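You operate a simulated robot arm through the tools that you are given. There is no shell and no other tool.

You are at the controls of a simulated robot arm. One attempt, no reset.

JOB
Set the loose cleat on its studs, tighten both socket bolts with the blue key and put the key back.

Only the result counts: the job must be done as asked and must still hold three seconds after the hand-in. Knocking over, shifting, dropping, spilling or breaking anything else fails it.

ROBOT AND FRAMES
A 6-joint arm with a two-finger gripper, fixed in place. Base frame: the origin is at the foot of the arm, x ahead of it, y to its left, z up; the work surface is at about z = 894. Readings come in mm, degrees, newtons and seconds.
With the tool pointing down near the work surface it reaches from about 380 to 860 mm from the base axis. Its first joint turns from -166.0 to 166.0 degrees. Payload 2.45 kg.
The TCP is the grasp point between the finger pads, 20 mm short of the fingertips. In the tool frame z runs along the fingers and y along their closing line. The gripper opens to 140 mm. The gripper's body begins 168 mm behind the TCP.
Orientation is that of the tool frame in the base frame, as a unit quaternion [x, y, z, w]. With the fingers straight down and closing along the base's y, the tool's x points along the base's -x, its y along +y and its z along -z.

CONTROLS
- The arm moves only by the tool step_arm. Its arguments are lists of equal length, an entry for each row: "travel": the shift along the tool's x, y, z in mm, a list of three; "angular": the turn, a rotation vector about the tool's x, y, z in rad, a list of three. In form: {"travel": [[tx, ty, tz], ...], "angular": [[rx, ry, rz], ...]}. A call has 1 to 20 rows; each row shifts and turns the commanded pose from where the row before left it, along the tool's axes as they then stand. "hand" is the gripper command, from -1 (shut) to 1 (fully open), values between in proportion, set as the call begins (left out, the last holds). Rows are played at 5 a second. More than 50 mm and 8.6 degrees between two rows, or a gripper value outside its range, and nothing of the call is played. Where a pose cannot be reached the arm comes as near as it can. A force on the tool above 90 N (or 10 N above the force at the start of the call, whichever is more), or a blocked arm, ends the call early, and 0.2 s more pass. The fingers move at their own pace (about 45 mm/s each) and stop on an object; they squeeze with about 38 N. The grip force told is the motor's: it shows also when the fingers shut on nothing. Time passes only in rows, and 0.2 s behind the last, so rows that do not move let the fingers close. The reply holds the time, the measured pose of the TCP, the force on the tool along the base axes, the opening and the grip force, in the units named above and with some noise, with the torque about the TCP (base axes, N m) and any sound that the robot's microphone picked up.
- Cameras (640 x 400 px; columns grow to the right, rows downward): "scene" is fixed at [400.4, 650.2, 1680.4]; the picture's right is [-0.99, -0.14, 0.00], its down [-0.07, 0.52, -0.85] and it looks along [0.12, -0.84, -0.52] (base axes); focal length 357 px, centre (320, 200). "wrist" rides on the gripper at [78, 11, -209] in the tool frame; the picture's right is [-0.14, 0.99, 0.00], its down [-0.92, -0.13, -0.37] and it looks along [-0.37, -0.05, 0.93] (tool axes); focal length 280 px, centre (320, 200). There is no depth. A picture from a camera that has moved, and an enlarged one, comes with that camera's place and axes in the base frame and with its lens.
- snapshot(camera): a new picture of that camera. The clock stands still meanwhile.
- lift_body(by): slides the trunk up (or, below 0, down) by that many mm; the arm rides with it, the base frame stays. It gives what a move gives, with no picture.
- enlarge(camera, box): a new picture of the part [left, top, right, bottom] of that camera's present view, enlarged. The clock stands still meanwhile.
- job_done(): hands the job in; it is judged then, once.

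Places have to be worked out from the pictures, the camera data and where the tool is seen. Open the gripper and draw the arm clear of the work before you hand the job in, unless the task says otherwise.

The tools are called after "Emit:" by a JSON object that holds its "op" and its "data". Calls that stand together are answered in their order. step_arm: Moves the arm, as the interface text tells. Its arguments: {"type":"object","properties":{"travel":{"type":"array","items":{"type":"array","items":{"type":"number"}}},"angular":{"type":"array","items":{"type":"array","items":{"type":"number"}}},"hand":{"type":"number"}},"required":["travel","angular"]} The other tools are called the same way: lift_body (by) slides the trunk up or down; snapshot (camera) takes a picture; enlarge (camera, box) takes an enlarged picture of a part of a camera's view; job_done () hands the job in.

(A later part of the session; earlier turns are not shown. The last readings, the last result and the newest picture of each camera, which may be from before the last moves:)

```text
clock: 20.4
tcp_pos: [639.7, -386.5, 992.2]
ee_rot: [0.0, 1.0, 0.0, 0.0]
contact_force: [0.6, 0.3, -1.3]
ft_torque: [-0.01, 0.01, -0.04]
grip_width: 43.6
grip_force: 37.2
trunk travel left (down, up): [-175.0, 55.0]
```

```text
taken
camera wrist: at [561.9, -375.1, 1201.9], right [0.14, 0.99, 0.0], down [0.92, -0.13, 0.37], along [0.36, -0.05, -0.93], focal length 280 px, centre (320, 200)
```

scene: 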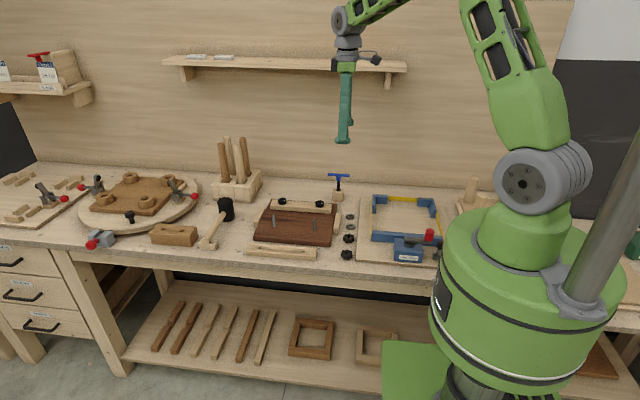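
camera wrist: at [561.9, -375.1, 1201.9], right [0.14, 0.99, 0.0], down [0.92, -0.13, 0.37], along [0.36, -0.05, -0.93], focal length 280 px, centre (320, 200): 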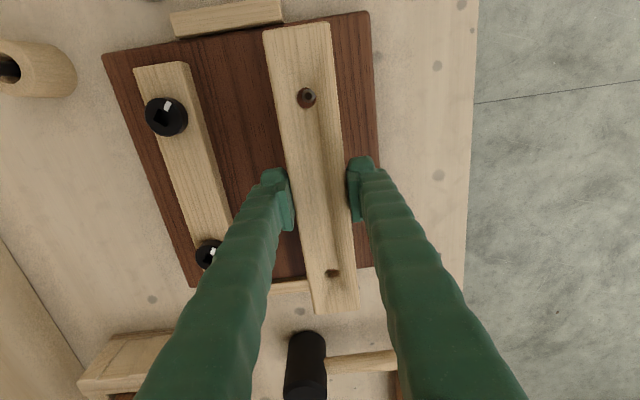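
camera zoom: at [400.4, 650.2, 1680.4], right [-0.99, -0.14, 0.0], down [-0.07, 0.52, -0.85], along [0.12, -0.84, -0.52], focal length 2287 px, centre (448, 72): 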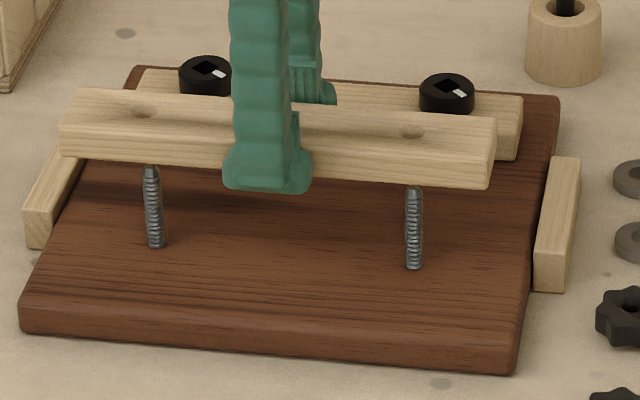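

Hole A and stud 1 agree within ~0.6 mm and the scene view supports hole B/stud 2 too. A small +0.7 mm tool-x correction, then lower gently onto the studs.

Emit:
{"op": "step_arm", "data": {"travel": [[0.7, 0, 6], [0, 0, 5], [0, 0, 4], [0, 0, 4], [0, 0, 4]], "angular": [[0, 0, 0], [0, 0, 0], [0, 0, 0], [0, 0, 0], [0, 0, 0]]}}

Emit:
{"op": "enlarge", "data": {"camera": "wrist", "box": [280, 75, 340, 115]}}

Emit:
{"op": "enlarge", "data": {"camera": "scene", "box": [250, 190, 350, 250]}}

Emit:
{"op": "enlarge", "data": {"camera": "wrist", "box": [300, 240, 360, 300]}}

```text
clock: 21.6
tcp_pos: [638.5, -385.2, 970.0]
ee_rot: [0.001, 1.0, 0.001, 0.0]
contact_force: [0.2, -0.9, -1.5]
ft_torque: [-0.01, 0.02, 0.0]
grip_width: 43.6
grip_force: 38.0
trunk travel left (down, up): [-175.0, 55.0]
```

```text
10.00 times, centred on (310, 95) of wrist
camera zoom: at [560.6, -375.7, 1178.7], right [0.14, 0.99, 0.0], down [0.92, -0.13, 0.37], along [0.36, -0.05, -0.93], focal length 2804 px, centre (420, 1250)
```

zoom: 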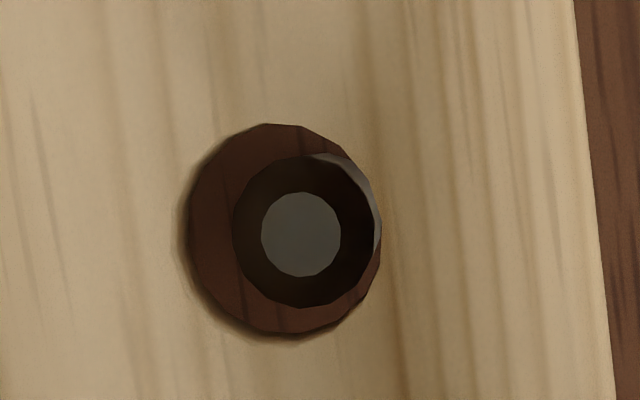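

```text
6.40 times, centred on (300, 220) of scene
camera zoom: at [400.4, 650.2, 1680.4], right [-0.99, -0.14, 0.0], down [-0.07, 0.52, -0.85], along [0.12, -0.84, -0.52], focal length 2287 px, centre (448, 72)
```

zoom: 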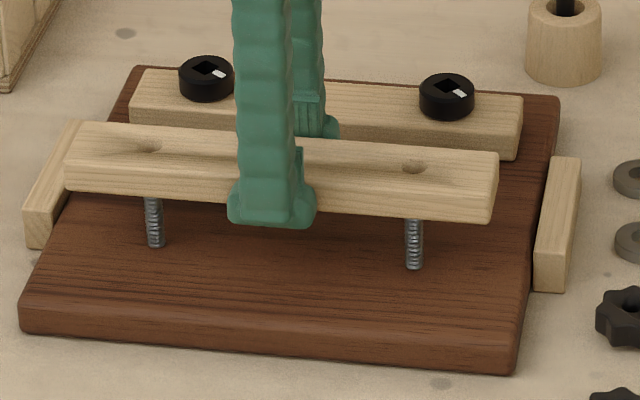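

```text
6.67 times, centred on (330, 270) of wrist
camera zoom: at [560.6, -375.7, 1178.7], right [0.14, 0.99, 0.0], down [0.92, -0.13, 0.37], along [0.36, -0.05, -0.93], focal length 1869 px, centre (253, -267)
```

zoom: 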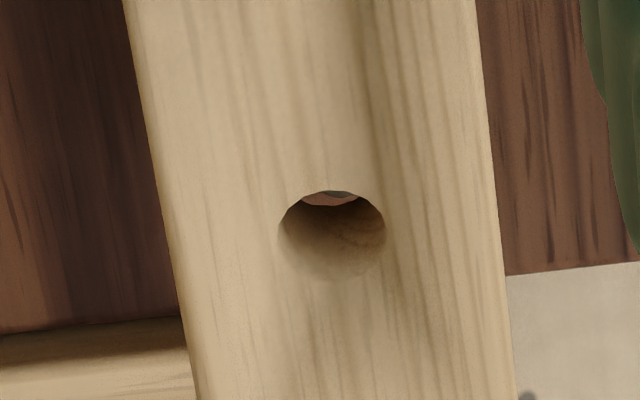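

No contact yet; stud 1 has entered hole A with ~0.6 mm offset. Zooming more on hole B to judge stud 2.

Emit:
{"op": "enlarge", "data": {"camera": "wrist", "box": [322, 260, 346, 284]}}

Emit:
{"op": "enlarge", "data": {"camera": "scene", "box": [255, 200, 295, 230]}}

Emit:
{"op": "enlarge", "data": {"camera": "scene", "box": [295, 205, 335, 235]}}

```text
16.00 times, centred on (334, 272) of wrist
camera zoom: at [560.6, -375.7, 1178.7], right [0.14, 0.99, 0.0], down [0.92, -0.13, 0.37], along [0.36, -0.05, -0.93], focal length 4486 px, centre (96, -952)
```

zoom: 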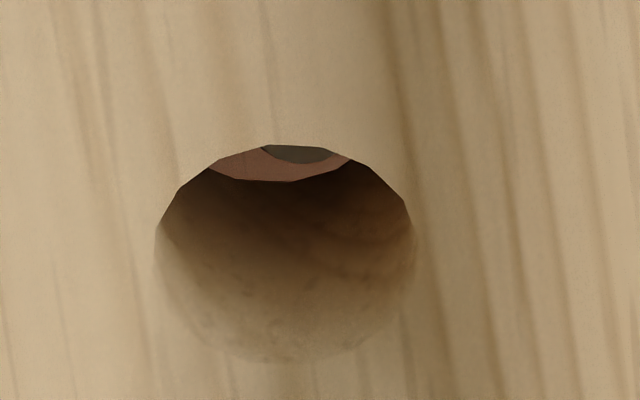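

```text
13.33 times, centred on (275, 215) of scene
camera zoom: at [400.4, 650.2, 1680.4], right [-0.99, -0.14, 0.0], down [-0.07, 0.52, -0.85], along [0.12, -0.84, -0.52], focal length 4765 px, centre (920, 0)
```

zoom: 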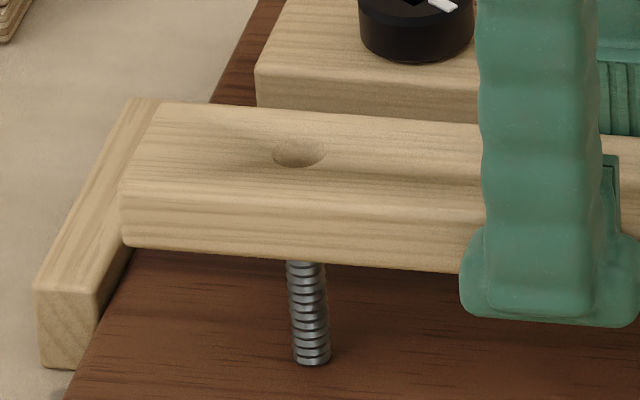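

```text
13.33 times, centred on (315, 220) of scene
camera zoom: at [400.4, 650.2, 1680.4], right [-0.99, -0.14, 0.0], down [-0.07, 0.52, -0.85], along [0.12, -0.84, -0.52], focal length 4765 px, centre (387, -67)
```

zoom: 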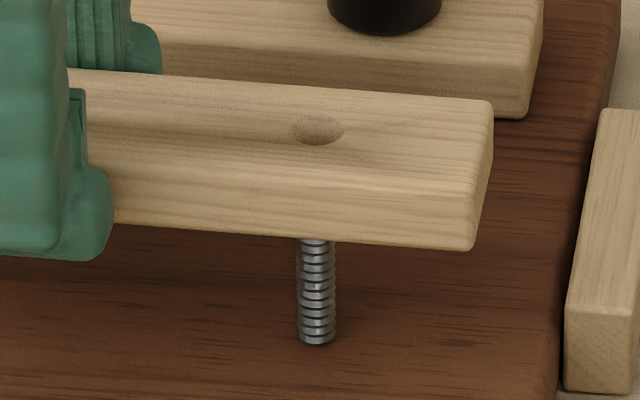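

x alignment looks right on both studs; in y stud 2 is ~1.8 mm and stud 1 ~0.6 mm toward +y. I'll correct with +1.2 mm in y and a −0.0084 rad turn, then lower 15 mm more.

Emit:
{"op": "step_arm", "data": {"travel": [[-0.2, 1.2, 0], [0, 0, 4], [0, 0, 4], [0, 0, 4], [0, 0, 4]], "angular": [[0, 0, -0.0084], [0, 0, 0], [0, 0, 0], [0, 0, 0], [0, 0, 0]]}}

Emit:
{"op": "enlarge", "data": {"camera": "wrist", "box": [280, 75, 340, 115]}}

Emit:
{"op": "enlarge", "data": {"camera": "wrist", "box": [322, 260, 346, 284]}}

Emit:
{"op": "enlarge", "data": {"camera": "scene", "box": [250, 190, 350, 250]}}

```text
clock: 22.8
tcp_pos: [637.8, -385.0, 953.7]
ee_rot: [-0.004, 1.0, 0.0, -0.001]
contact_force: [-0.1, 0.2, -1.8]
ft_torque: [0.02, -0.03, -0.01]
grip_width: 43.5
grip_force: 38.1
trunk travel left (down, up): [-175.0, 55.0]
```

```text
10.00 times, centred on (310, 95) of wrist
camera zoom: at [560.2, -375.4, 1163.0], right [0.13, 0.99, 0.0], down [0.92, -0.12, 0.37], along [0.37, -0.05, -0.93], focal length 2804 px, centre (420, 1250)
```

zoom: 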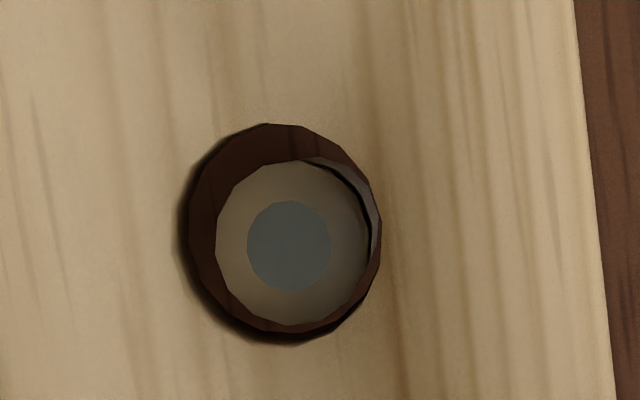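

```text
16.00 times, centred on (334, 272) of wrist
camera zoom: at [560.2, -375.4, 1163.0], right [0.13, 0.99, 0.0], down [0.92, -0.12, 0.37], along [0.37, -0.05, -0.93], focal length 4486 px, centre (96, -952)
```

zoom: 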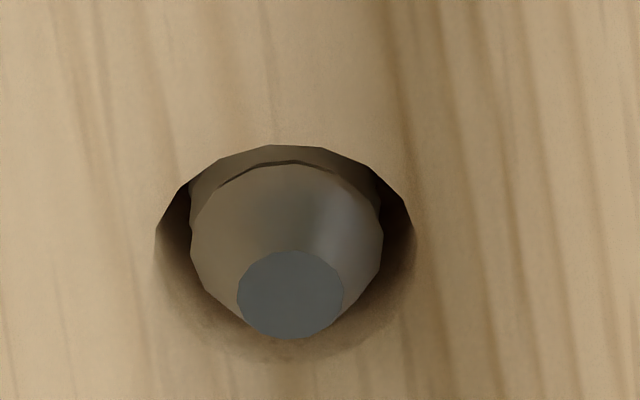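

```text
6.40 times, centred on (300, 220) of scene
camera zoom: at [400.4, 650.2, 1680.4], right [-0.99, -0.14, 0.0], down [-0.07, 0.52, -0.85], along [0.12, -0.84, -0.52], focal length 2287 px, centre (448, 72)
```

zoom: 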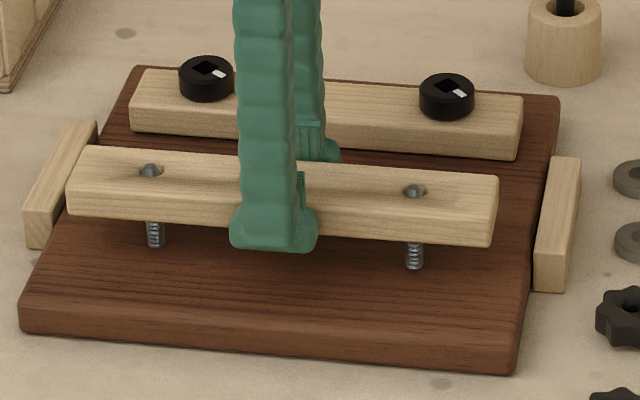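

Both studs are through and centred in their holes. Continuing down towards the board.

Emit:
{"op": "step_arm", "data": {"travel": [[0, 0, 4], [0, 0, 4], [0, 0, 4], [0, 0, 4], [0, 0, 4], [0, 0, 4], [0, 0, 4]], "angular": [[0, 0, 0], [0, 0, 0], [0, 0, 0], [0, 0, 0], [0, 0, 0], [0, 0, 0], [0, 0, 0]]}}

Emit:
{"op": "enlarge", "data": {"camera": "scene", "box": [250, 190, 350, 250]}}

```text
clock: 24.4
tcp_pos: [638.4, -385.6, 925.3]
ee_rot: [-0.004, 1.0, 0.001, 0.0]
contact_force: [1.0, -0.4, -1.9]
ft_torque: [-0.02, -0.02, 0.01]
grip_width: 43.5
grip_force: 38.5
trunk travel left (down, up): [-175.0, 55.0]
```

```text
6.40 times, centred on (300, 220) of scene
camera zoom: at [400.4, 650.2, 1680.4], right [-0.99, -0.14, 0.0], down [-0.07, 0.52, -0.85], along [0.12, -0.84, -0.52], focal length 2287 px, centre (448, 72)
```

zoom: 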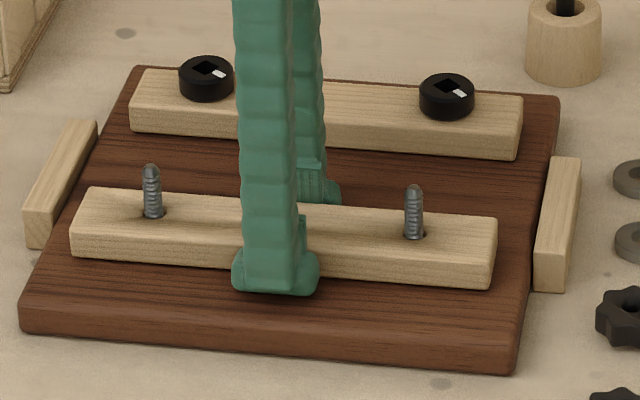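

Nearly seated. Lowering in 2 mm steps.

Emit:
{"op": "step_arm", "data": {"travel": [[0, 0, 2], [0, 0, 2], [0, 0, 2]], "angular": [[0, 0, 0], [0, 0, 0], [0, 0, 0]]}}

Emit:
{"op": "enlarge", "data": {"camera": "scene", "box": [250, 190, 350, 250]}}

```text
clock: 25.2
tcp_pos: [637.5, -384.6, 924.0]
ee_rot: [-0.004, 1.0, -0.001, 0.002]
contact_force: [-3.9, 2.1, 30.3]
ft_torque: [0.17, 0.65, 0.02]
grip_width: 43.6
grip_force: 38.4
trunk travel left (down, up): [-175.0, 55.0]
```

```text
6.40 times, centred on (300, 220) of scene
camera zoom: at [400.4, 650.2, 1680.4], right [-0.99, -0.14, 0.0], down [-0.07, 0.52, -0.85], along [0.12, -0.84, -0.52], focal length 2287 px, centre (448, 72)
```

zoom: 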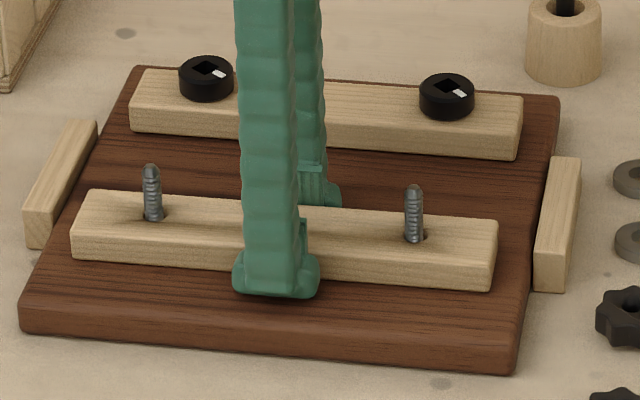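

Contact 30 N at z≈924: seated on the board. I'll relieve the load, then open to ~60 mm and rise.

Emit:
{"op": "step_arm", "data": {"travel": [[0, 0, -3], [0, 0, 0]], "angular": [[0, 0, 0], [0, 0, 0]]}}

Emit:
{"op": "step_arm", "data": {"travel": [[0, 0, 0], [0, 0, 0], [0, 0, 0]], "angular": [[0, 0, 0], [0, 0, 0], [0, 0, 0]], "hand": -0.1}}

Emit:
{"op": "enlarge", "data": {"camera": "scene", "box": [250, 190, 350, 250]}}

```text
clock: 25.8
tcp_pos: [637.6, -384.7, 923.9]
ee_rot: [-0.004, 1.0, -0.001, 0.0]
contact_force: [-2.8, -2.7, 19.1]
ft_torque: [0.03, -0.39, 0.07]
grip_width: 43.5
grip_force: 37.9
trunk travel left (down, up): [-175.0, 55.0]
```

```text
clock: 26.6
tcp_pos: [638.0, -385.4, 923.7]
ee_rot: [-0.003, 1.0, 0.0, 0.001]
contact_force: [0.2, -10.1, 15.3]
ft_torque: [0.2, 0.01, 0.01]
grip_width: 56.7
grip_force: 0.1
trunk travel left (down, up): [-175.0, 55.0]
```

```text
6.40 times, centred on (300, 220) of scene
camera zoom: at [400.4, 650.2, 1680.4], right [-0.99, -0.14, 0.0], down [-0.07, 0.52, -0.85], along [0.12, -0.84, -0.52], focal length 2287 px, centre (448, 72)
```

zoom: 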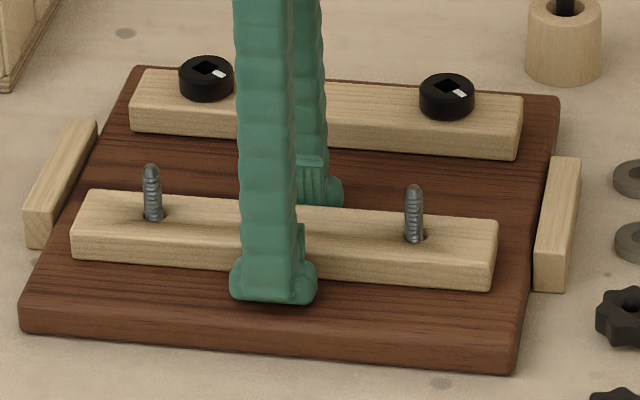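

Released; fingertips still touch the board lightly. Rising straight up.

Emit:
{"op": "step_arm", "data": {"travel": [[0, 0, -5], [0, 0, -10], [0, 0, -25], [0, 0, -40], [0, 0, -40], [0, 0, -40], [0, 0, -40]], "angular": [[0, 0, 0], [0, 0, 0], [0, 0, 0], [0, 0, 0], [0, 0, 0], [0, 0, 0], [0, 0, 0.008]]}}

Emit:
{"op": "snapshot", "data": {"camera": "wrist"}}

Emit:
{"op": "enlarge", "data": {"camera": "scene", "box": [250, 150, 370, 250]}}

```text
clock: 28.2
tcp_pos: [637.6, -384.4, 1122.8]
ee_rot: [0.001, 1.0, -0.001, 0.0]
contact_force: [-0.4, 0.5, 0.0]
ft_torque: [-0.02, -0.02, 0.02]
grip_width: 62.9
grip_force: 0.1
trunk travel left (down, up): [-175.0, 55.0]
```

```text
taken
camera wrist: at [560.3, -374.3, 1332.3], right [0.14, 0.99, 0.0], down [0.92, -0.13, 0.37], along [0.36, -0.05, -0.93], focal length 280 px, centre (320, 200)
```

wrist: 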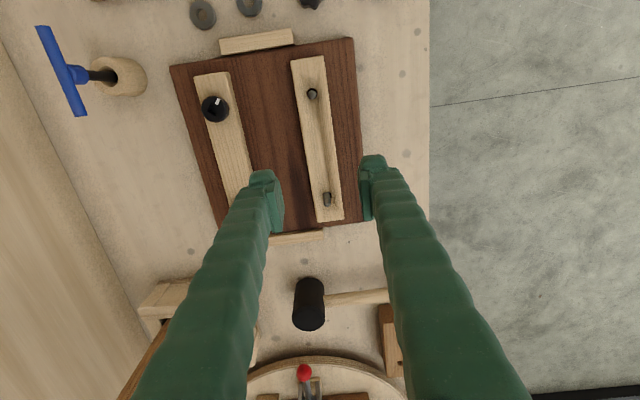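

```text
4.00 times, centred on (310, 200) of scene
camera zoom: at [400.4, 650.2, 1680.4], right [-0.99, -0.14, 0.0], down [-0.07, 0.52, -0.85], along [0.12, -0.84, -0.52], focal length 1430 px, centre (360, 200)
```

zoom: 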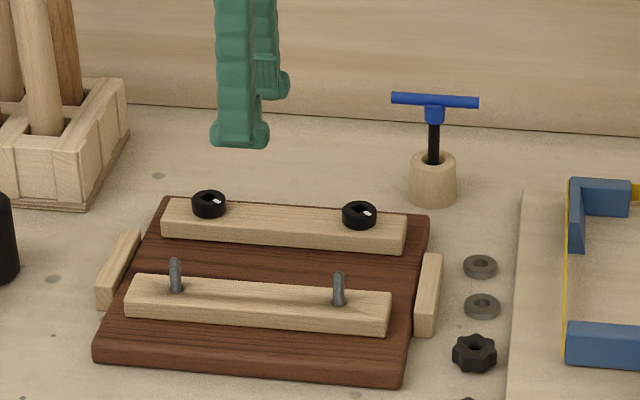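

Cleat is seated over both studs. Now inspecting the key and the bolt sockets in detail.

Emit:
{"op": "enlarge", "data": {"camera": "wrist", "box": [20, 10, 160, 130]}}

Emit:
{"op": "enlarge", "data": {"camera": "wrist", "box": [190, 85, 240, 135]}}

Emit:
{"op": "enlarge", "data": {"camera": "scene", "box": [315, 165, 365, 210]}}

Emit:
{"op": "enlarge", "data": {"camera": "scene", "box": [260, 185, 340, 225]}}

```text
3.33 times, centred on (90, 70) of wrist
camera zoom: at [560.3, -374.3, 1332.3], right [0.14, 0.99, 0.0], down [0.92, -0.13, 0.37], along [0.36, -0.05, -0.93], focal length 935 px, centre (1087, 633)
```

zoom: 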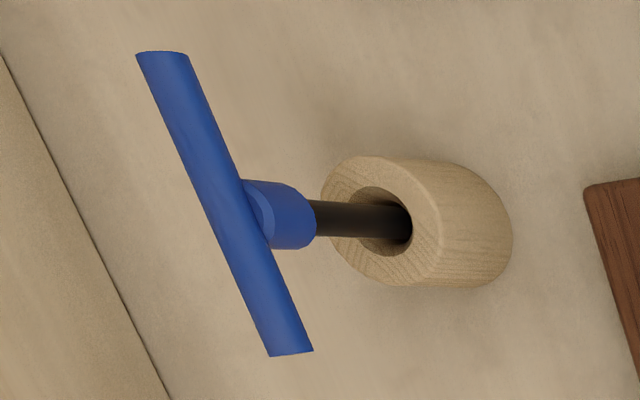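

```text
8.00 times, centred on (215, 110) of wrist
camera zoom: at [560.3, -374.3, 1332.3], right [0.14, 0.99, 0.0], down [0.92, -0.13, 0.37], along [0.36, -0.05, -0.93], focal length 2243 px, centre (1160, 920)
```

zoom: 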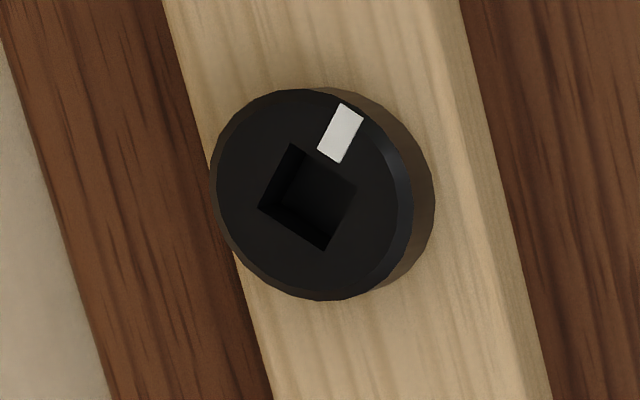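

```text
8.89 times, centred on (340, 188) of scene
camera zoom: at [400.4, 650.2, 1680.4], right [-0.99, -0.14, 0.0], down [-0.07, 0.52, -0.85], along [0.12, -0.84, -0.52], focal length 3177 px, centre (142, 311)
```

zoom: 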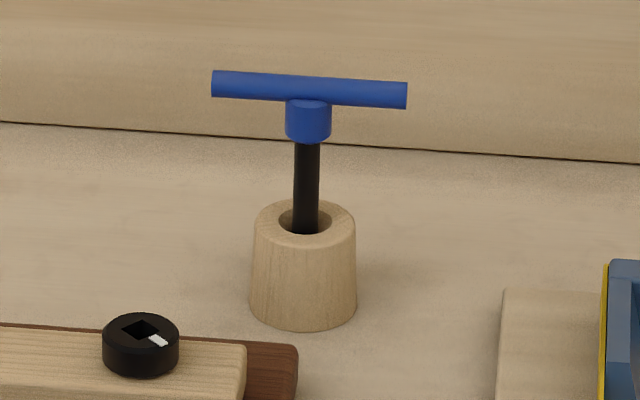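

```text
8.00 times, centred on (300, 205) of scene
camera zoom: at [400.4, 650.2, 1680.4], right [-0.99, -0.14, 0.0], down [-0.07, 0.52, -0.85], along [0.12, -0.84, -0.52], focal length 2859 px, centre (480, 160)
```

zoom: 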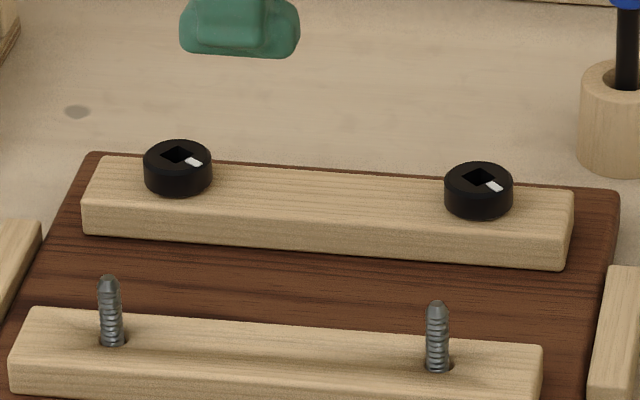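

The key bar lies along base x at about (503,-650, 998), ~90 mm long, ~12.5 mm thick, with a ~20 mm hub beneath. I'll fly over to hover above it with fingertips ~75 mm above the bar.

Emit:
{"op": "step_arm", "data": {"travel": [[19.2, -38, 0], [19.2, -38, 0], [19.2, -38, 0], [19.2, -38, 0], [19.2, -38, 0], [19.2, -38, 0], [19.4, -37.6, 0]], "angular": [[0, 0, 0], [0, 0, 0], [0, 0, 0], [0, 0, 0], [0, 0, 0], [0, 0, 0], [0, 0, 0]]}}

Emit:
{"op": "snapshot", "data": {"camera": "wrist"}}

Emit:
{"op": "enlarge", "data": {"camera": "wrist", "box": [240, 100, 400, 240]}}

Emit:
{"op": "snapshot", "data": {"camera": "scene"}}

```text
clock: 29.8
tcp_pos: [501.7, -650.5, 1122.9]
ee_rot: [0.001, 1.0, 0.001, 0.0]
contact_force: [0.7, 0.1, 0.1]
ft_torque: [0.05, -0.01, -0.01]
grip_width: 63.2
grip_force: 0.0
trunk travel left (down, up): [-175.0, 55.0]
```

```text
taken
camera wrist: at [423.5, -639.1, 1331.3], right [0.14, 0.99, 0.0], down [0.92, -0.13, 0.37], along [0.36, -0.05, -0.93], focal length 280 px, centre (320, 200)
```

wrist: 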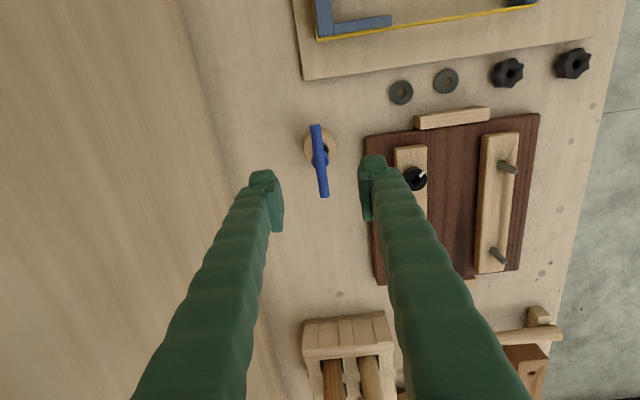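

```text
2.86 times, centred on (320, 170) of wrist
camera zoom: at [423.5, -639.1, 1331.3], right [0.14, 0.99, 0.0], down [0.92, -0.13, 0.37], along [0.36, -0.05, -0.93], focal length 801 px, centre (320, 286)
```

zoom: 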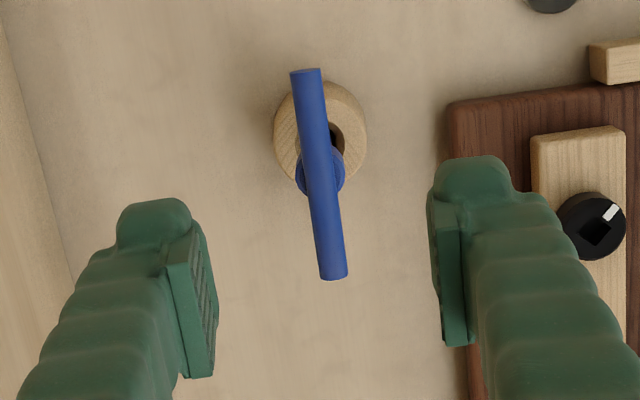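

```text
taken
```

scene: 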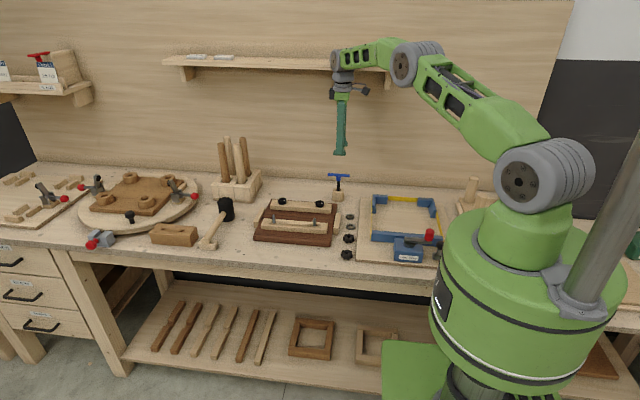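

Bar centre is at ≈(505.5,-650.5), aligned with x within half a degree. Moving +4 mm in x and descending to TCP 1045 to re-measure the bar height.

Emit:
{"op": "step_arm", "data": {"travel": [[-2, 0, 30], [-2, 0, 30], [0, 0, 18]], "angular": [[0, 0, 0], [0, 0, 0], [0, 0, 0]]}}

Emit:
{"op": "enlarge", "data": {"camera": "wrist", "box": [240, 100, 400, 240]}}

Emit:
{"op": "enlarge", "data": {"camera": "scene", "box": [310, 145, 370, 205]}}

```text
clock: 30.6
tcp_pos: [506.6, -651.6, 1043.8]
ee_rot: [0.001, 1.0, 0.0, 0.0]
contact_force: [1.1, 0.6, 0.3]
ft_torque: [0.01, 0.03, 0.02]
grip_width: 63.1
grip_force: 0.1
trunk travel left (down, up): [-175.0, 55.0]
```

```text
2.86 times, centred on (320, 170) of wrist
camera zoom: at [428.9, -640.3, 1254.2], right [0.14, 0.99, 0.0], down [0.92, -0.13, 0.37], along [0.36, -0.05, -0.93], focal length 801 px, centre (320, 286)
```

zoom: 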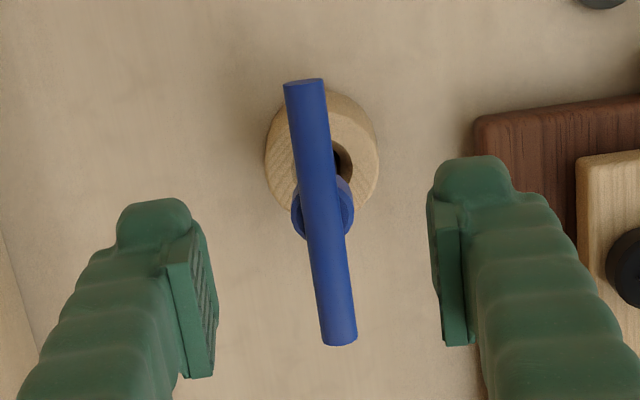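

```text
6.67 times, centred on (340, 175) of scene
camera zoom: at [400.4, 650.2, 1680.4], right [-0.99, -0.14, 0.0], down [-0.07, 0.52, -0.85], along [0.12, -0.84, -0.52], focal length 2382 px, centre (187, 367)
```

zoom: 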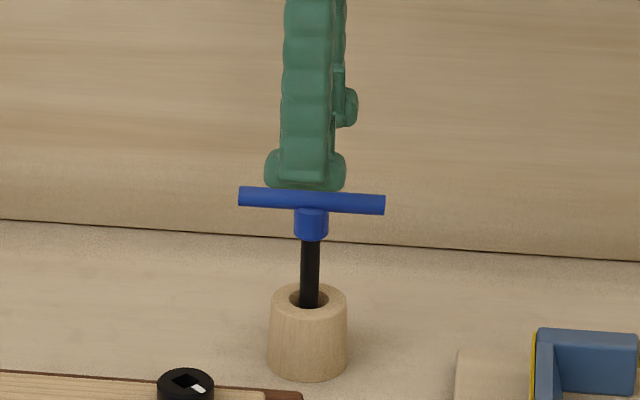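

Bar height measures ≈990–993. I'll descend to TCP ≈1001 so the pads clamp the bar but stay above the hub.

Emit:
{"op": "step_arm", "data": {"travel": [[0, 0, 15], [0, 0, 15], [0, 0, 9], [0, 0, 3]], "angular": [[0, 0, 0], [0, 0, 0], [0, 0, 0], [0, 0, 0]]}}

Emit:
{"op": "enlarge", "data": {"camera": "scene", "box": [315, 155, 365, 205]}}

Emit:
{"op": "enlarge", "data": {"camera": "wrist", "box": [240, 100, 400, 260]}}

```text
clock: 31.6
tcp_pos: [506.2, -651.5, 1001.7]
ee_rot: [0.001, 1.0, 0.001, 0.0]
contact_force: [0.6, -0.5, -1.0]
ft_torque: [0.03, -0.05, 0.0]
grip_width: 63.2
grip_force: 0.0
trunk travel left (down, up): [-175.0, 55.0]
```

```text
8.00 times, centred on (340, 180) of scene
camera zoom: at [400.4, 650.2, 1680.4], right [-0.99, -0.14, 0.0], down [-0.07, 0.52, -0.85], along [0.12, -0.84, -0.52], focal length 2859 px, centre (160, 360)
```

zoom: 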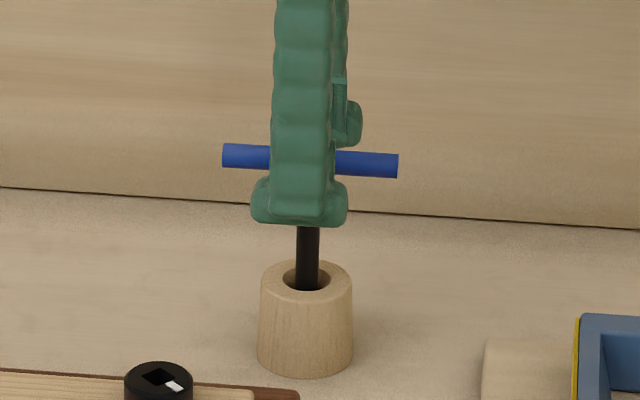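

```text
2.50 times, centred on (320, 180) of wrist
camera zoom: at [429.0, -640.0, 1210.9], right [0.14, 0.99, 0.0], down [0.92, -0.13, 0.37], along [0.36, -0.05, -0.93], focal length 701 px, centre (320, 250)
```

zoom: 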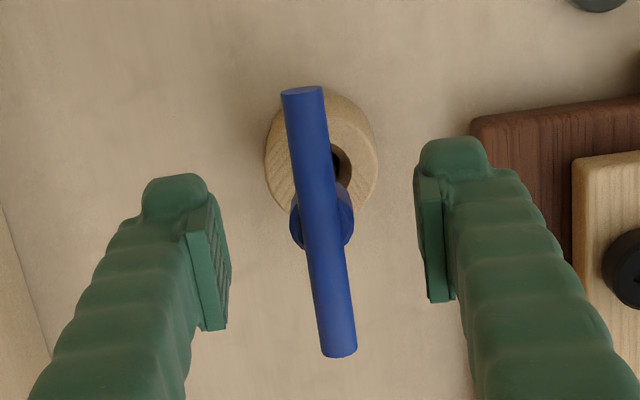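

The bar is centred between the fingers. Closing on it.

Emit:
{"op": "step_arm", "data": {"travel": [[0.5, 0, 0], [0, 0, 0], [0, 0, 0], [0, 0, 0], [0, 0, 0]], "angular": [[0, 0, 0], [0, 0, 0], [0, 0, 0], [0, 0, 0], [0, 0, 0]], "hand": -1}}

Emit:
{"op": "enlarge", "data": {"camera": "scene", "box": [315, 155, 365, 205]}}

Emit:
{"op": "enlarge", "data": {"camera": "wrist", "box": [240, 100, 400, 260]}}

```text
clock: 32.8
tcp_pos: [505.7, -651.2, 1003.7]
ee_rot: [0.001, 1.0, 0.001, 0.001]
contact_force: [0.6, 0.4, -0.6]
ft_torque: [-0.02, 0.02, 0.01]
grip_width: 10.4
grip_force: 37.7
trunk travel left (down, up): [-175.0, 55.0]
```

```text
8.00 times, centred on (340, 180) of scene
camera zoom: at [400.4, 650.2, 1680.4], right [-0.99, -0.14, 0.0], down [-0.07, 0.52, -0.85], along [0.12, -0.84, -0.52], focal length 2859 px, centre (160, 360)
```

zoom: 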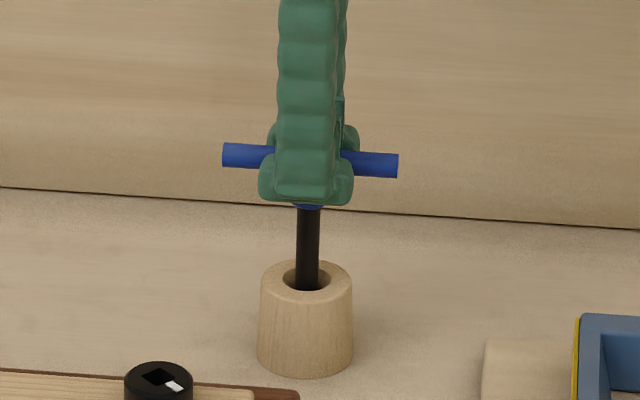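

```text
2.50 times, centred on (320, 180) of wrist
camera zoom: at [428.3, -639.6, 1211.5], right [0.14, 0.99, 0.0], down [0.92, -0.13, 0.37], along [0.36, -0.05, -0.93], focal length 701 px, centre (320, 250)
```

zoom: 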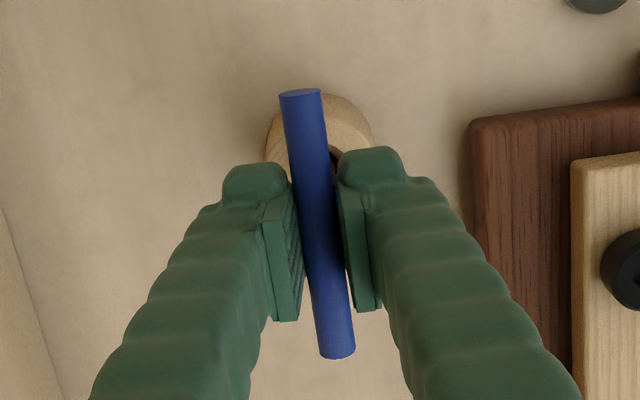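

Grip width 10.4 mm is less than the bar's ~12.3 mm diameter – pads hold only above its midline (pad ends seem ~9 mm below TCP). I'll reopen slightly, lower 6 mm and regrip.

Emit:
{"op": "step_arm", "data": {"travel": [[0, 0, 0], [0, 0, 0], [0, 0, 3], [0, 0, 3]], "angular": [[0, 0, 0], [0, 0, 0], [0, 0, 0], [0, 0, 0]], "hand": -0.5}}

Emit:
{"op": "step_arm", "data": {"travel": [[0, 0, 0], [0, 0, 0], [0, 0, 0], [0, 0, 0]], "angular": [[0, 0, 0], [0, 0, 0], [0, 0, 0], [0, 0, 0]], "hand": -1}}

Emit:
{"op": "enlarge", "data": {"camera": "scene", "box": [315, 155, 365, 205]}}

Emit:
{"op": "enlarge", "data": {"camera": "wrist", "box": [240, 100, 400, 260]}}

```text
clock: 33.8
tcp_pos: [506.3, -649.5, 997.5]
ee_rot: [0.001, 1.0, 0.0, 0.0]
contact_force: [1.1, 0.4, -0.4]
ft_torque: [0.02, -0.03, 0.04]
grip_width: 35.2
grip_force: 0.1
trunk travel left (down, up): [-175.0, 55.0]
```

```text
clock: 34.8
tcp_pos: [506.4, -649.4, 996.5]
ee_rot: [0.001, 1.0, 0.0, 0.0]
contact_force: [0.0, -0.4, 1.0]
ft_torque: [0.02, 0.0, 0.01]
grip_width: 10.9
grip_force: 38.3
trunk travel left (down, up): [-175.0, 55.0]
```

```text
8.00 times, centred on (340, 180) of scene
camera zoom: at [400.4, 650.2, 1680.4], right [-0.99, -0.14, 0.0], down [-0.07, 0.52, -0.85], along [0.12, -0.84, -0.52], focal length 2859 px, centre (160, 360)
```

zoom: 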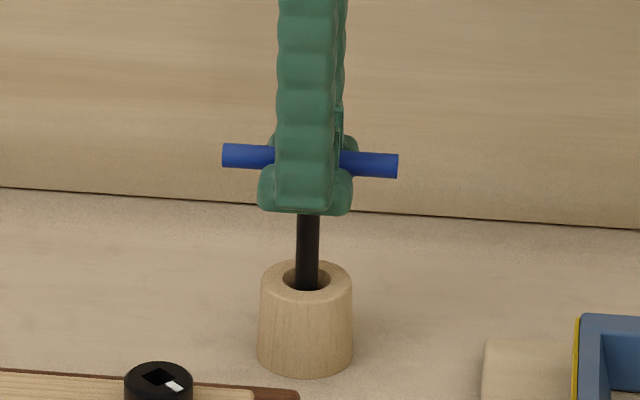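

```text
2.50 times, centred on (320, 180) of wrist
camera zoom: at [428.6, -639.3, 1205.7], right [0.14, 0.99, 0.0], down [0.92, -0.13, 0.37], along [0.36, -0.05, -0.93], focal length 701 px, centre (320, 250)
```

zoom: 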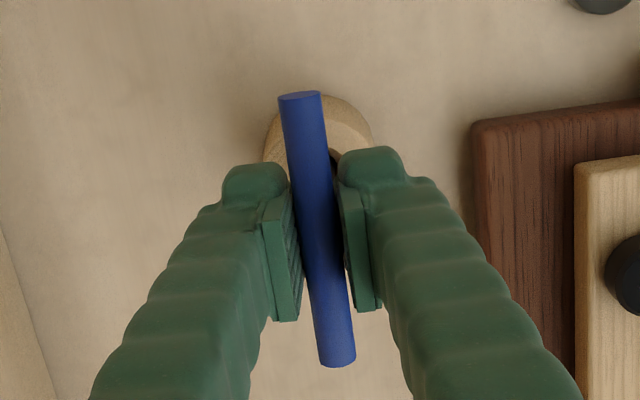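

Width 10.9 mm — close to full diameter. Test-lifting 15 mm and checking that the key follows.

Emit:
{"op": "step_arm", "data": {"travel": [[0, 0, -5], [0, 0, -5], [0, 0, -5]], "angular": [[0, 0, 0], [0, 0, 0], [0, 0, 0]]}}

Emit:
{"op": "enlarge", "data": {"camera": "scene", "box": [315, 155, 365, 205]}}

```text
clock: 35.6
tcp_pos: [506.2, -649.9, 1012.9]
ee_rot: [0.0, 1.0, 0.0, 0.0]
contact_force: [-1.1, 0.8, -1.3]
ft_torque: [0.01, -0.01, 0.03]
grip_width: 10.7
grip_force: 37.9
trunk travel left (down, up): [-175.0, 55.0]
```

```text
8.00 times, centred on (340, 180) of scene
camera zoom: at [400.4, 650.2, 1680.4], right [-0.99, -0.14, 0.0], down [-0.07, 0.52, -0.85], along [0.12, -0.84, -0.52], focal length 2859 px, centre (160, 360)
```

zoom: 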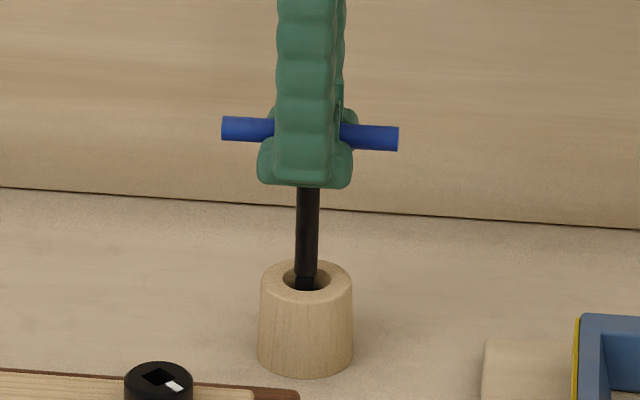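

The key follows. Lifting 70 mm more to see the tip.

Emit:
{"op": "step_arm", "data": {"travel": [[0, 0, -14], [0, 0, -14], [0, 0, -14], [0, 0, -14], [0, 0, -14]], "angular": [[0, 0, 0], [0, 0, 0], [0, 0, 0], [0, 0, 0], [0, 0, 0]]}}

Emit:
{"op": "enlarge", "data": {"camera": "scene", "box": [310, 140, 370, 210]}}

Emit:
{"op": "snapshot", "data": {"camera": "wrist"}}

```text
clock: 36.8
tcp_pos: [506.8, -649.7, 1083.4]
ee_rot: [0.001, 1.0, -0.001, -0.001]
contact_force: [-0.4, 0.0, -0.9]
ft_torque: [-0.02, -0.03, -0.03]
grip_width: 10.7
grip_force: 37.7
trunk travel left (down, up): [-175.0, 55.0]
```

```text
5.71 times, centred on (340, 175) of scene
camera zoom: at [400.4, 650.2, 1680.4], right [-0.99, -0.14, 0.0], down [-0.07, 0.52, -0.85], along [0.12, -0.84, -0.52], focal length 2042 px, centre (206, 343)
```

zoom: 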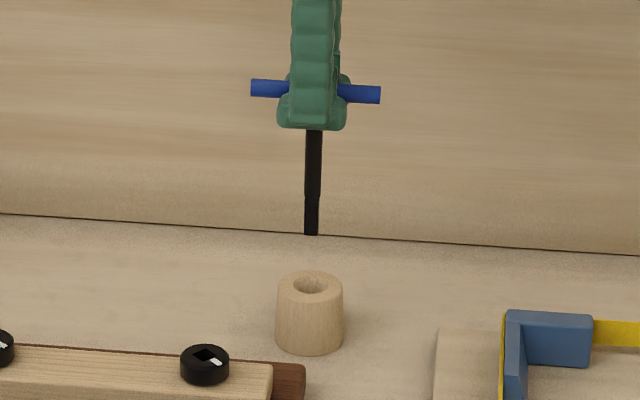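

```text
taken
camera wrist: at [429.0, -639.3, 1291.1], right [0.14, 0.99, 0.0], down [0.92, -0.13, 0.37], along [0.37, -0.05, -0.93], focal length 280 px, centre (320, 200)
```

wrist: 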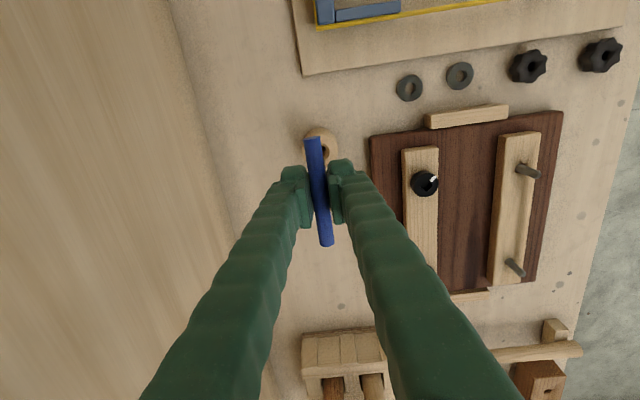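

The key is out; shaft ≈114 mm from bar to tip with a square tip section. Zooming in on the tip's orientation and the bolt sockets.

Emit:
{"op": "enlarge", "data": {"camera": "scene", "box": [325, 155, 345, 185]}}

Emit:
{"op": "enlarge", "data": {"camera": "wrist", "box": [400, 160, 450, 200]}}

Emit:
{"op": "enlarge", "data": {"camera": "scene", "box": [270, 190, 330, 225]}}

```text
13.33 times, centred on (335, 170) of scene
camera zoom: at [400.4, 650.2, 1680.4], right [-0.99, -0.14, 0.0], down [-0.07, 0.52, -0.85], along [0.12, -0.84, -0.52], focal length 4765 px, centre (120, 600)
```

zoom: 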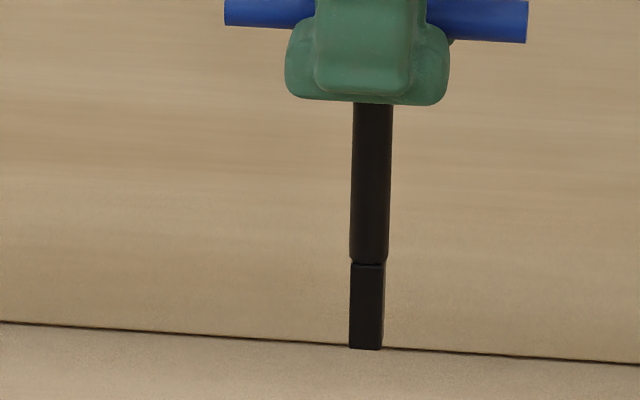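

```text
10.00 times, centred on (425, 180) of wrist
camera zoom: at [429.0, -639.3, 1291.1], right [0.14, 0.99, 0.0], down [0.92, -0.13, 0.37], along [0.37, -0.05, -0.93], focal length 2804 px, centre (-730, 400)
```

zoom: 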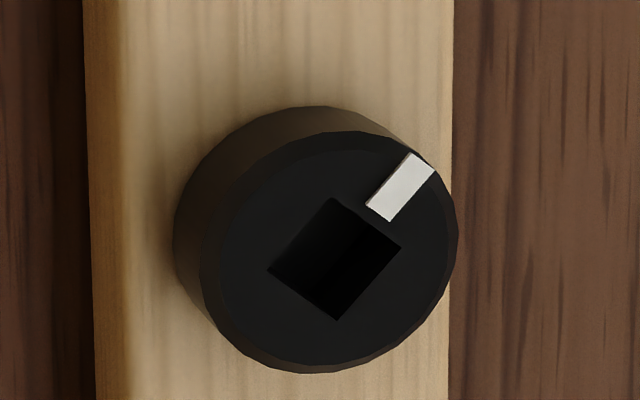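

```text
10.67 times, centred on (300, 208) of scene
camera zoom: at [400.4, 650.2, 1680.4], right [-0.99, -0.14, 0.0], down [-0.07, 0.52, -0.85], along [0.12, -0.84, -0.52], focal length 3812 px, centre (533, 120)
```

zoom: 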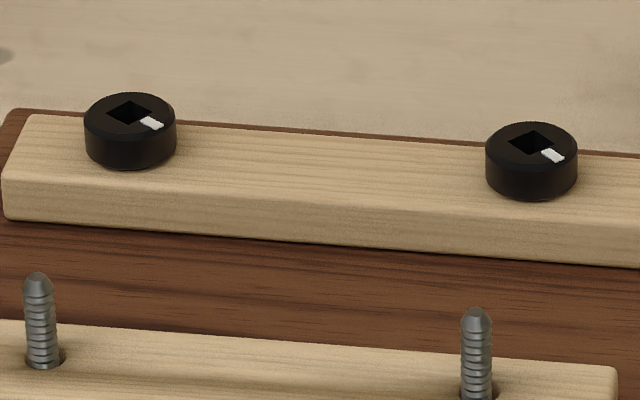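

Bolt 1's socket is at ≈(565.5,-517.8,942.6), 12 mm square turned ≈47°; the key's 10 mm square tip is parallel to its bar. I'll raise, move above bolt 1 and turn the key by +47° yaw.

Emit:
{"op": "step_arm", "data": {"travel": [[0, 0, -20], [0, 0, -20], [-19.7, 44, 0], [-19.7, 44, 0], [-19.6, 44, 0], [0, 0, 0], [0, 0, 0], [0, 0, 0], [0, 0, 0], [0, 0, 0], [0, 0, 0]], "angular": [[0, 0, 0], [0, 0, 0], [0, 0, 0], [0, 0, 0], [0, 0, 0], [0, 0, -0.137], [0, 0, -0.137], [0, 0, -0.137], [0, 0, -0.137], [0, 0, -0.137], [0, 0, -0.137]]}}

Emit:
{"op": "snapshot", "data": {"camera": "wrist"}}

Emit:
{"op": "enlarge", "data": {"camera": "scene", "box": [270, 130, 370, 230]}}

Emit:
{"op": "snapshot", "data": {"camera": "scene"}}

```text
clock: 39.2
tcp_pos: [565.8, -518.4, 1122.0]
ee_rot: [-0.399, 0.917, 0.001, 0.0]
contact_force: [0.4, 0.0, -0.5]
ft_torque: [-0.02, 0.01, 0.0]
grip_width: 10.9
grip_force: 38.4
trunk travel left (down, up): [-175.0, 55.0]
```

```text
taken
camera wrist: at [505.3, -568.7, 1330.1], right [-0.63, 0.77, 0.0], down [0.72, 0.59, 0.37], along [0.29, 0.23, -0.93], focal length 280 px, centre (320, 200)
```

wrist: 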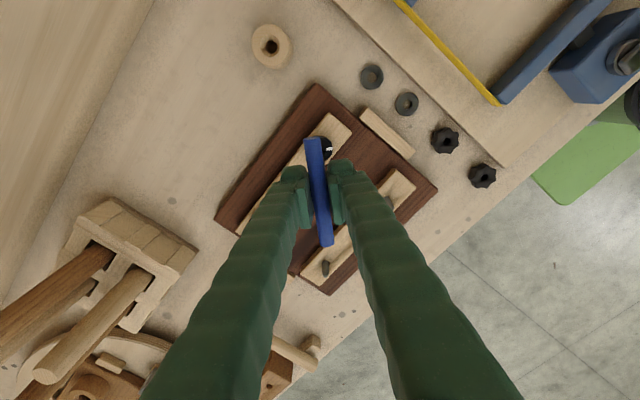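

```text
4.00 times, centred on (320, 180) of scene
camera zoom: at [400.4, 650.2, 1680.4], right [-0.99, -0.14, 0.0], down [-0.07, 0.52, -0.85], along [0.12, -0.84, -0.52], focal length 1430 px, centre (320, 280)
```

zoom: 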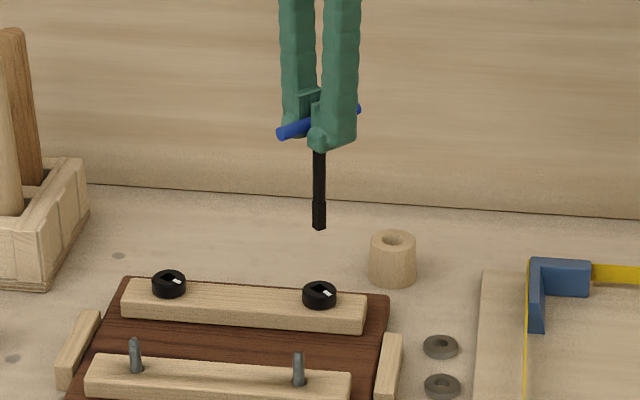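

```text
taken
```

scene: 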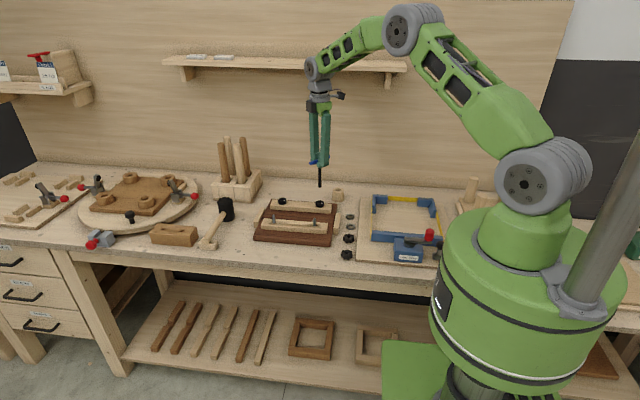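

Yaw is 47° now. The bolt head is partly visible beside the bar; zooming for relative position.

Emit:
{"op": "enlarge", "data": {"camera": "wrist", "box": [295, 125, 355, 170]}}

Emit:
{"op": "enlarge", "data": {"camera": "scene", "box": [305, 160, 335, 215]}}

```text
8.89 times, centred on (325, 148) of wrist
camera zoom: at [505.3, -568.7, 1330.1], right [-0.63, 0.77, 0.0], down [0.72, 0.59, 0.37], along [0.29, 0.23, -0.93], focal length 2492 px, centre (276, 667)
```

zoom: 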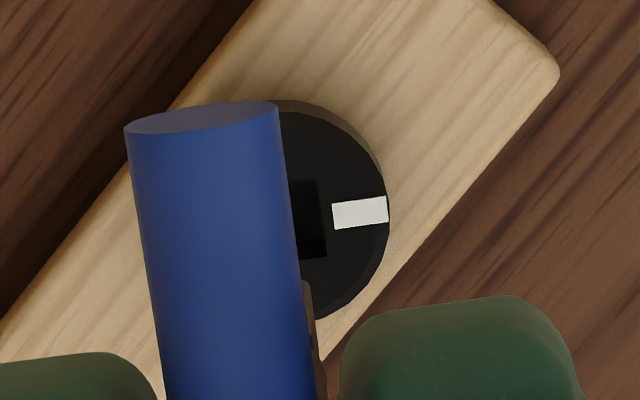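

```text
7.27 times, centred on (320, 188) of scene
camera zoom: at [400.4, 650.2, 1680.4], right [-0.99, -0.14, 0.0], down [-0.07, 0.52, -0.85], along [0.12, -0.84, -0.52], focal length 2599 px, centre (320, 291)
```

zoom: 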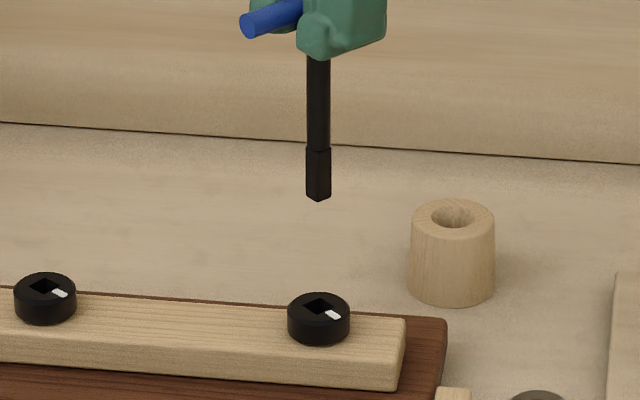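

Checking the bar's ends in the grip to find the key axis relative to the TCP.

Emit:
{"op": "enlarge", "data": {"camera": "wrist", "box": [280, 130, 360, 260]}}

Emit:
{"op": "enlarge", "data": {"camera": "scene", "box": [305, 145, 335, 175]}}

```text
3.08 times, centred on (320, 195) of wrist
camera zoom: at [505.3, -568.7, 1330.1], right [-0.63, 0.77, 0.0], down [0.72, 0.59, 0.37], along [0.29, 0.23, -0.93], focal length 863 px, centre (320, 215)
```

zoom: 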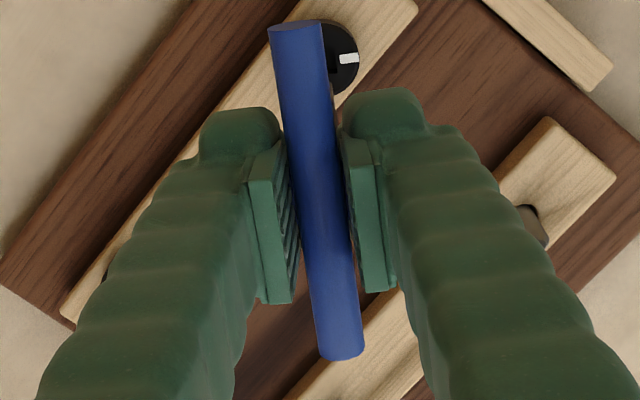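

```text
13.33 times, centred on (320, 160) of scene
camera zoom: at [400.4, 650.2, 1680.4], right [-0.99, -0.14, 0.0], down [-0.07, 0.52, -0.85], along [0.12, -0.84, -0.52], focal length 4765 px, centre (320, 733)
```

zoom: 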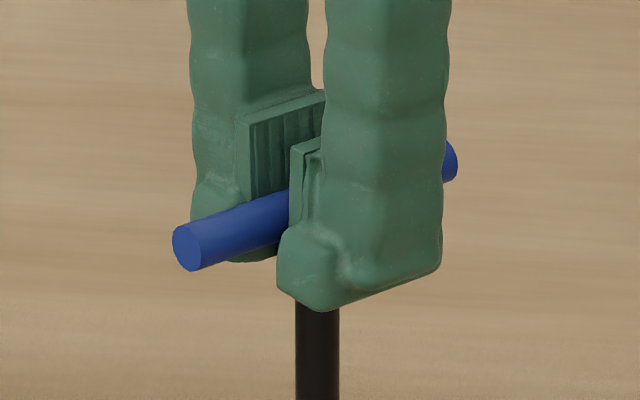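

The key axis is near tool (−1,0). I'll lower to bring the tip just above the bolt head and compare directly in the scene view.

Emit:
{"op": "step_arm", "data": {"travel": [[0, 0.5, 20], [0, 0.5, 20], [0, 0, 15]], "angular": [[0, 0, 0], [0, 0, 0], [0, 0, 0]]}}

Emit:
{"op": "enlarge", "data": {"camera": "scene", "box": [305, 180, 335, 215]}}

Emit:
{"op": "enlarge", "data": {"camera": "wrist", "box": [280, 110, 360, 180]}}

```text
clock: 40.0
tcp_pos: [564.8, -516.5, 1065.6]
ee_rot: [-0.399, 0.917, 0.001, 0.0]
contact_force: [0.6, 0.1, -0.8]
ft_torque: [0.04, 0.01, 0.05]
grip_width: 10.7
grip_force: 37.6
trunk travel left (down, up): [-175.0, 55.0]
```

```text
11.43 times, centred on (320, 198) of scene
camera zoom: at [400.4, 650.2, 1680.4], right [-0.99, -0.14, 0.0], down [-0.07, 0.52, -0.85], along [0.12, -0.84, -0.52], focal length 4084 px, centre (320, 229)
```

zoom: 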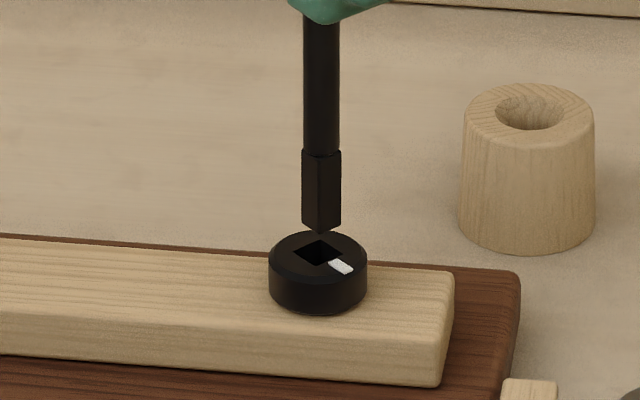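

```text
5.71 times, centred on (320, 145) of wrist
camera zoom: at [503.8, -567.2, 1274.9], right [-0.63, 0.78, 0.0], down [0.72, 0.59, 0.37], along [0.29, 0.23, -0.93], focal length 1602 px, centre (320, 514)
```

zoom: 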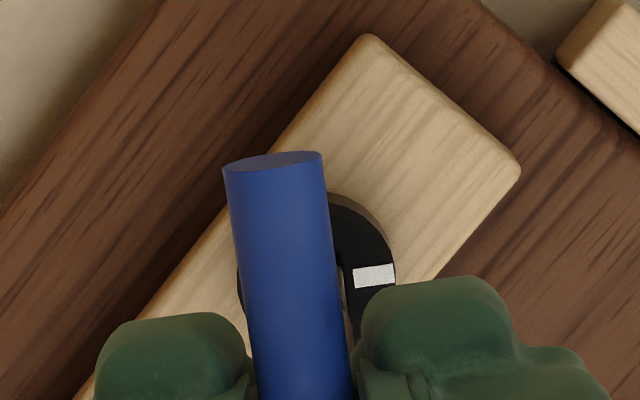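

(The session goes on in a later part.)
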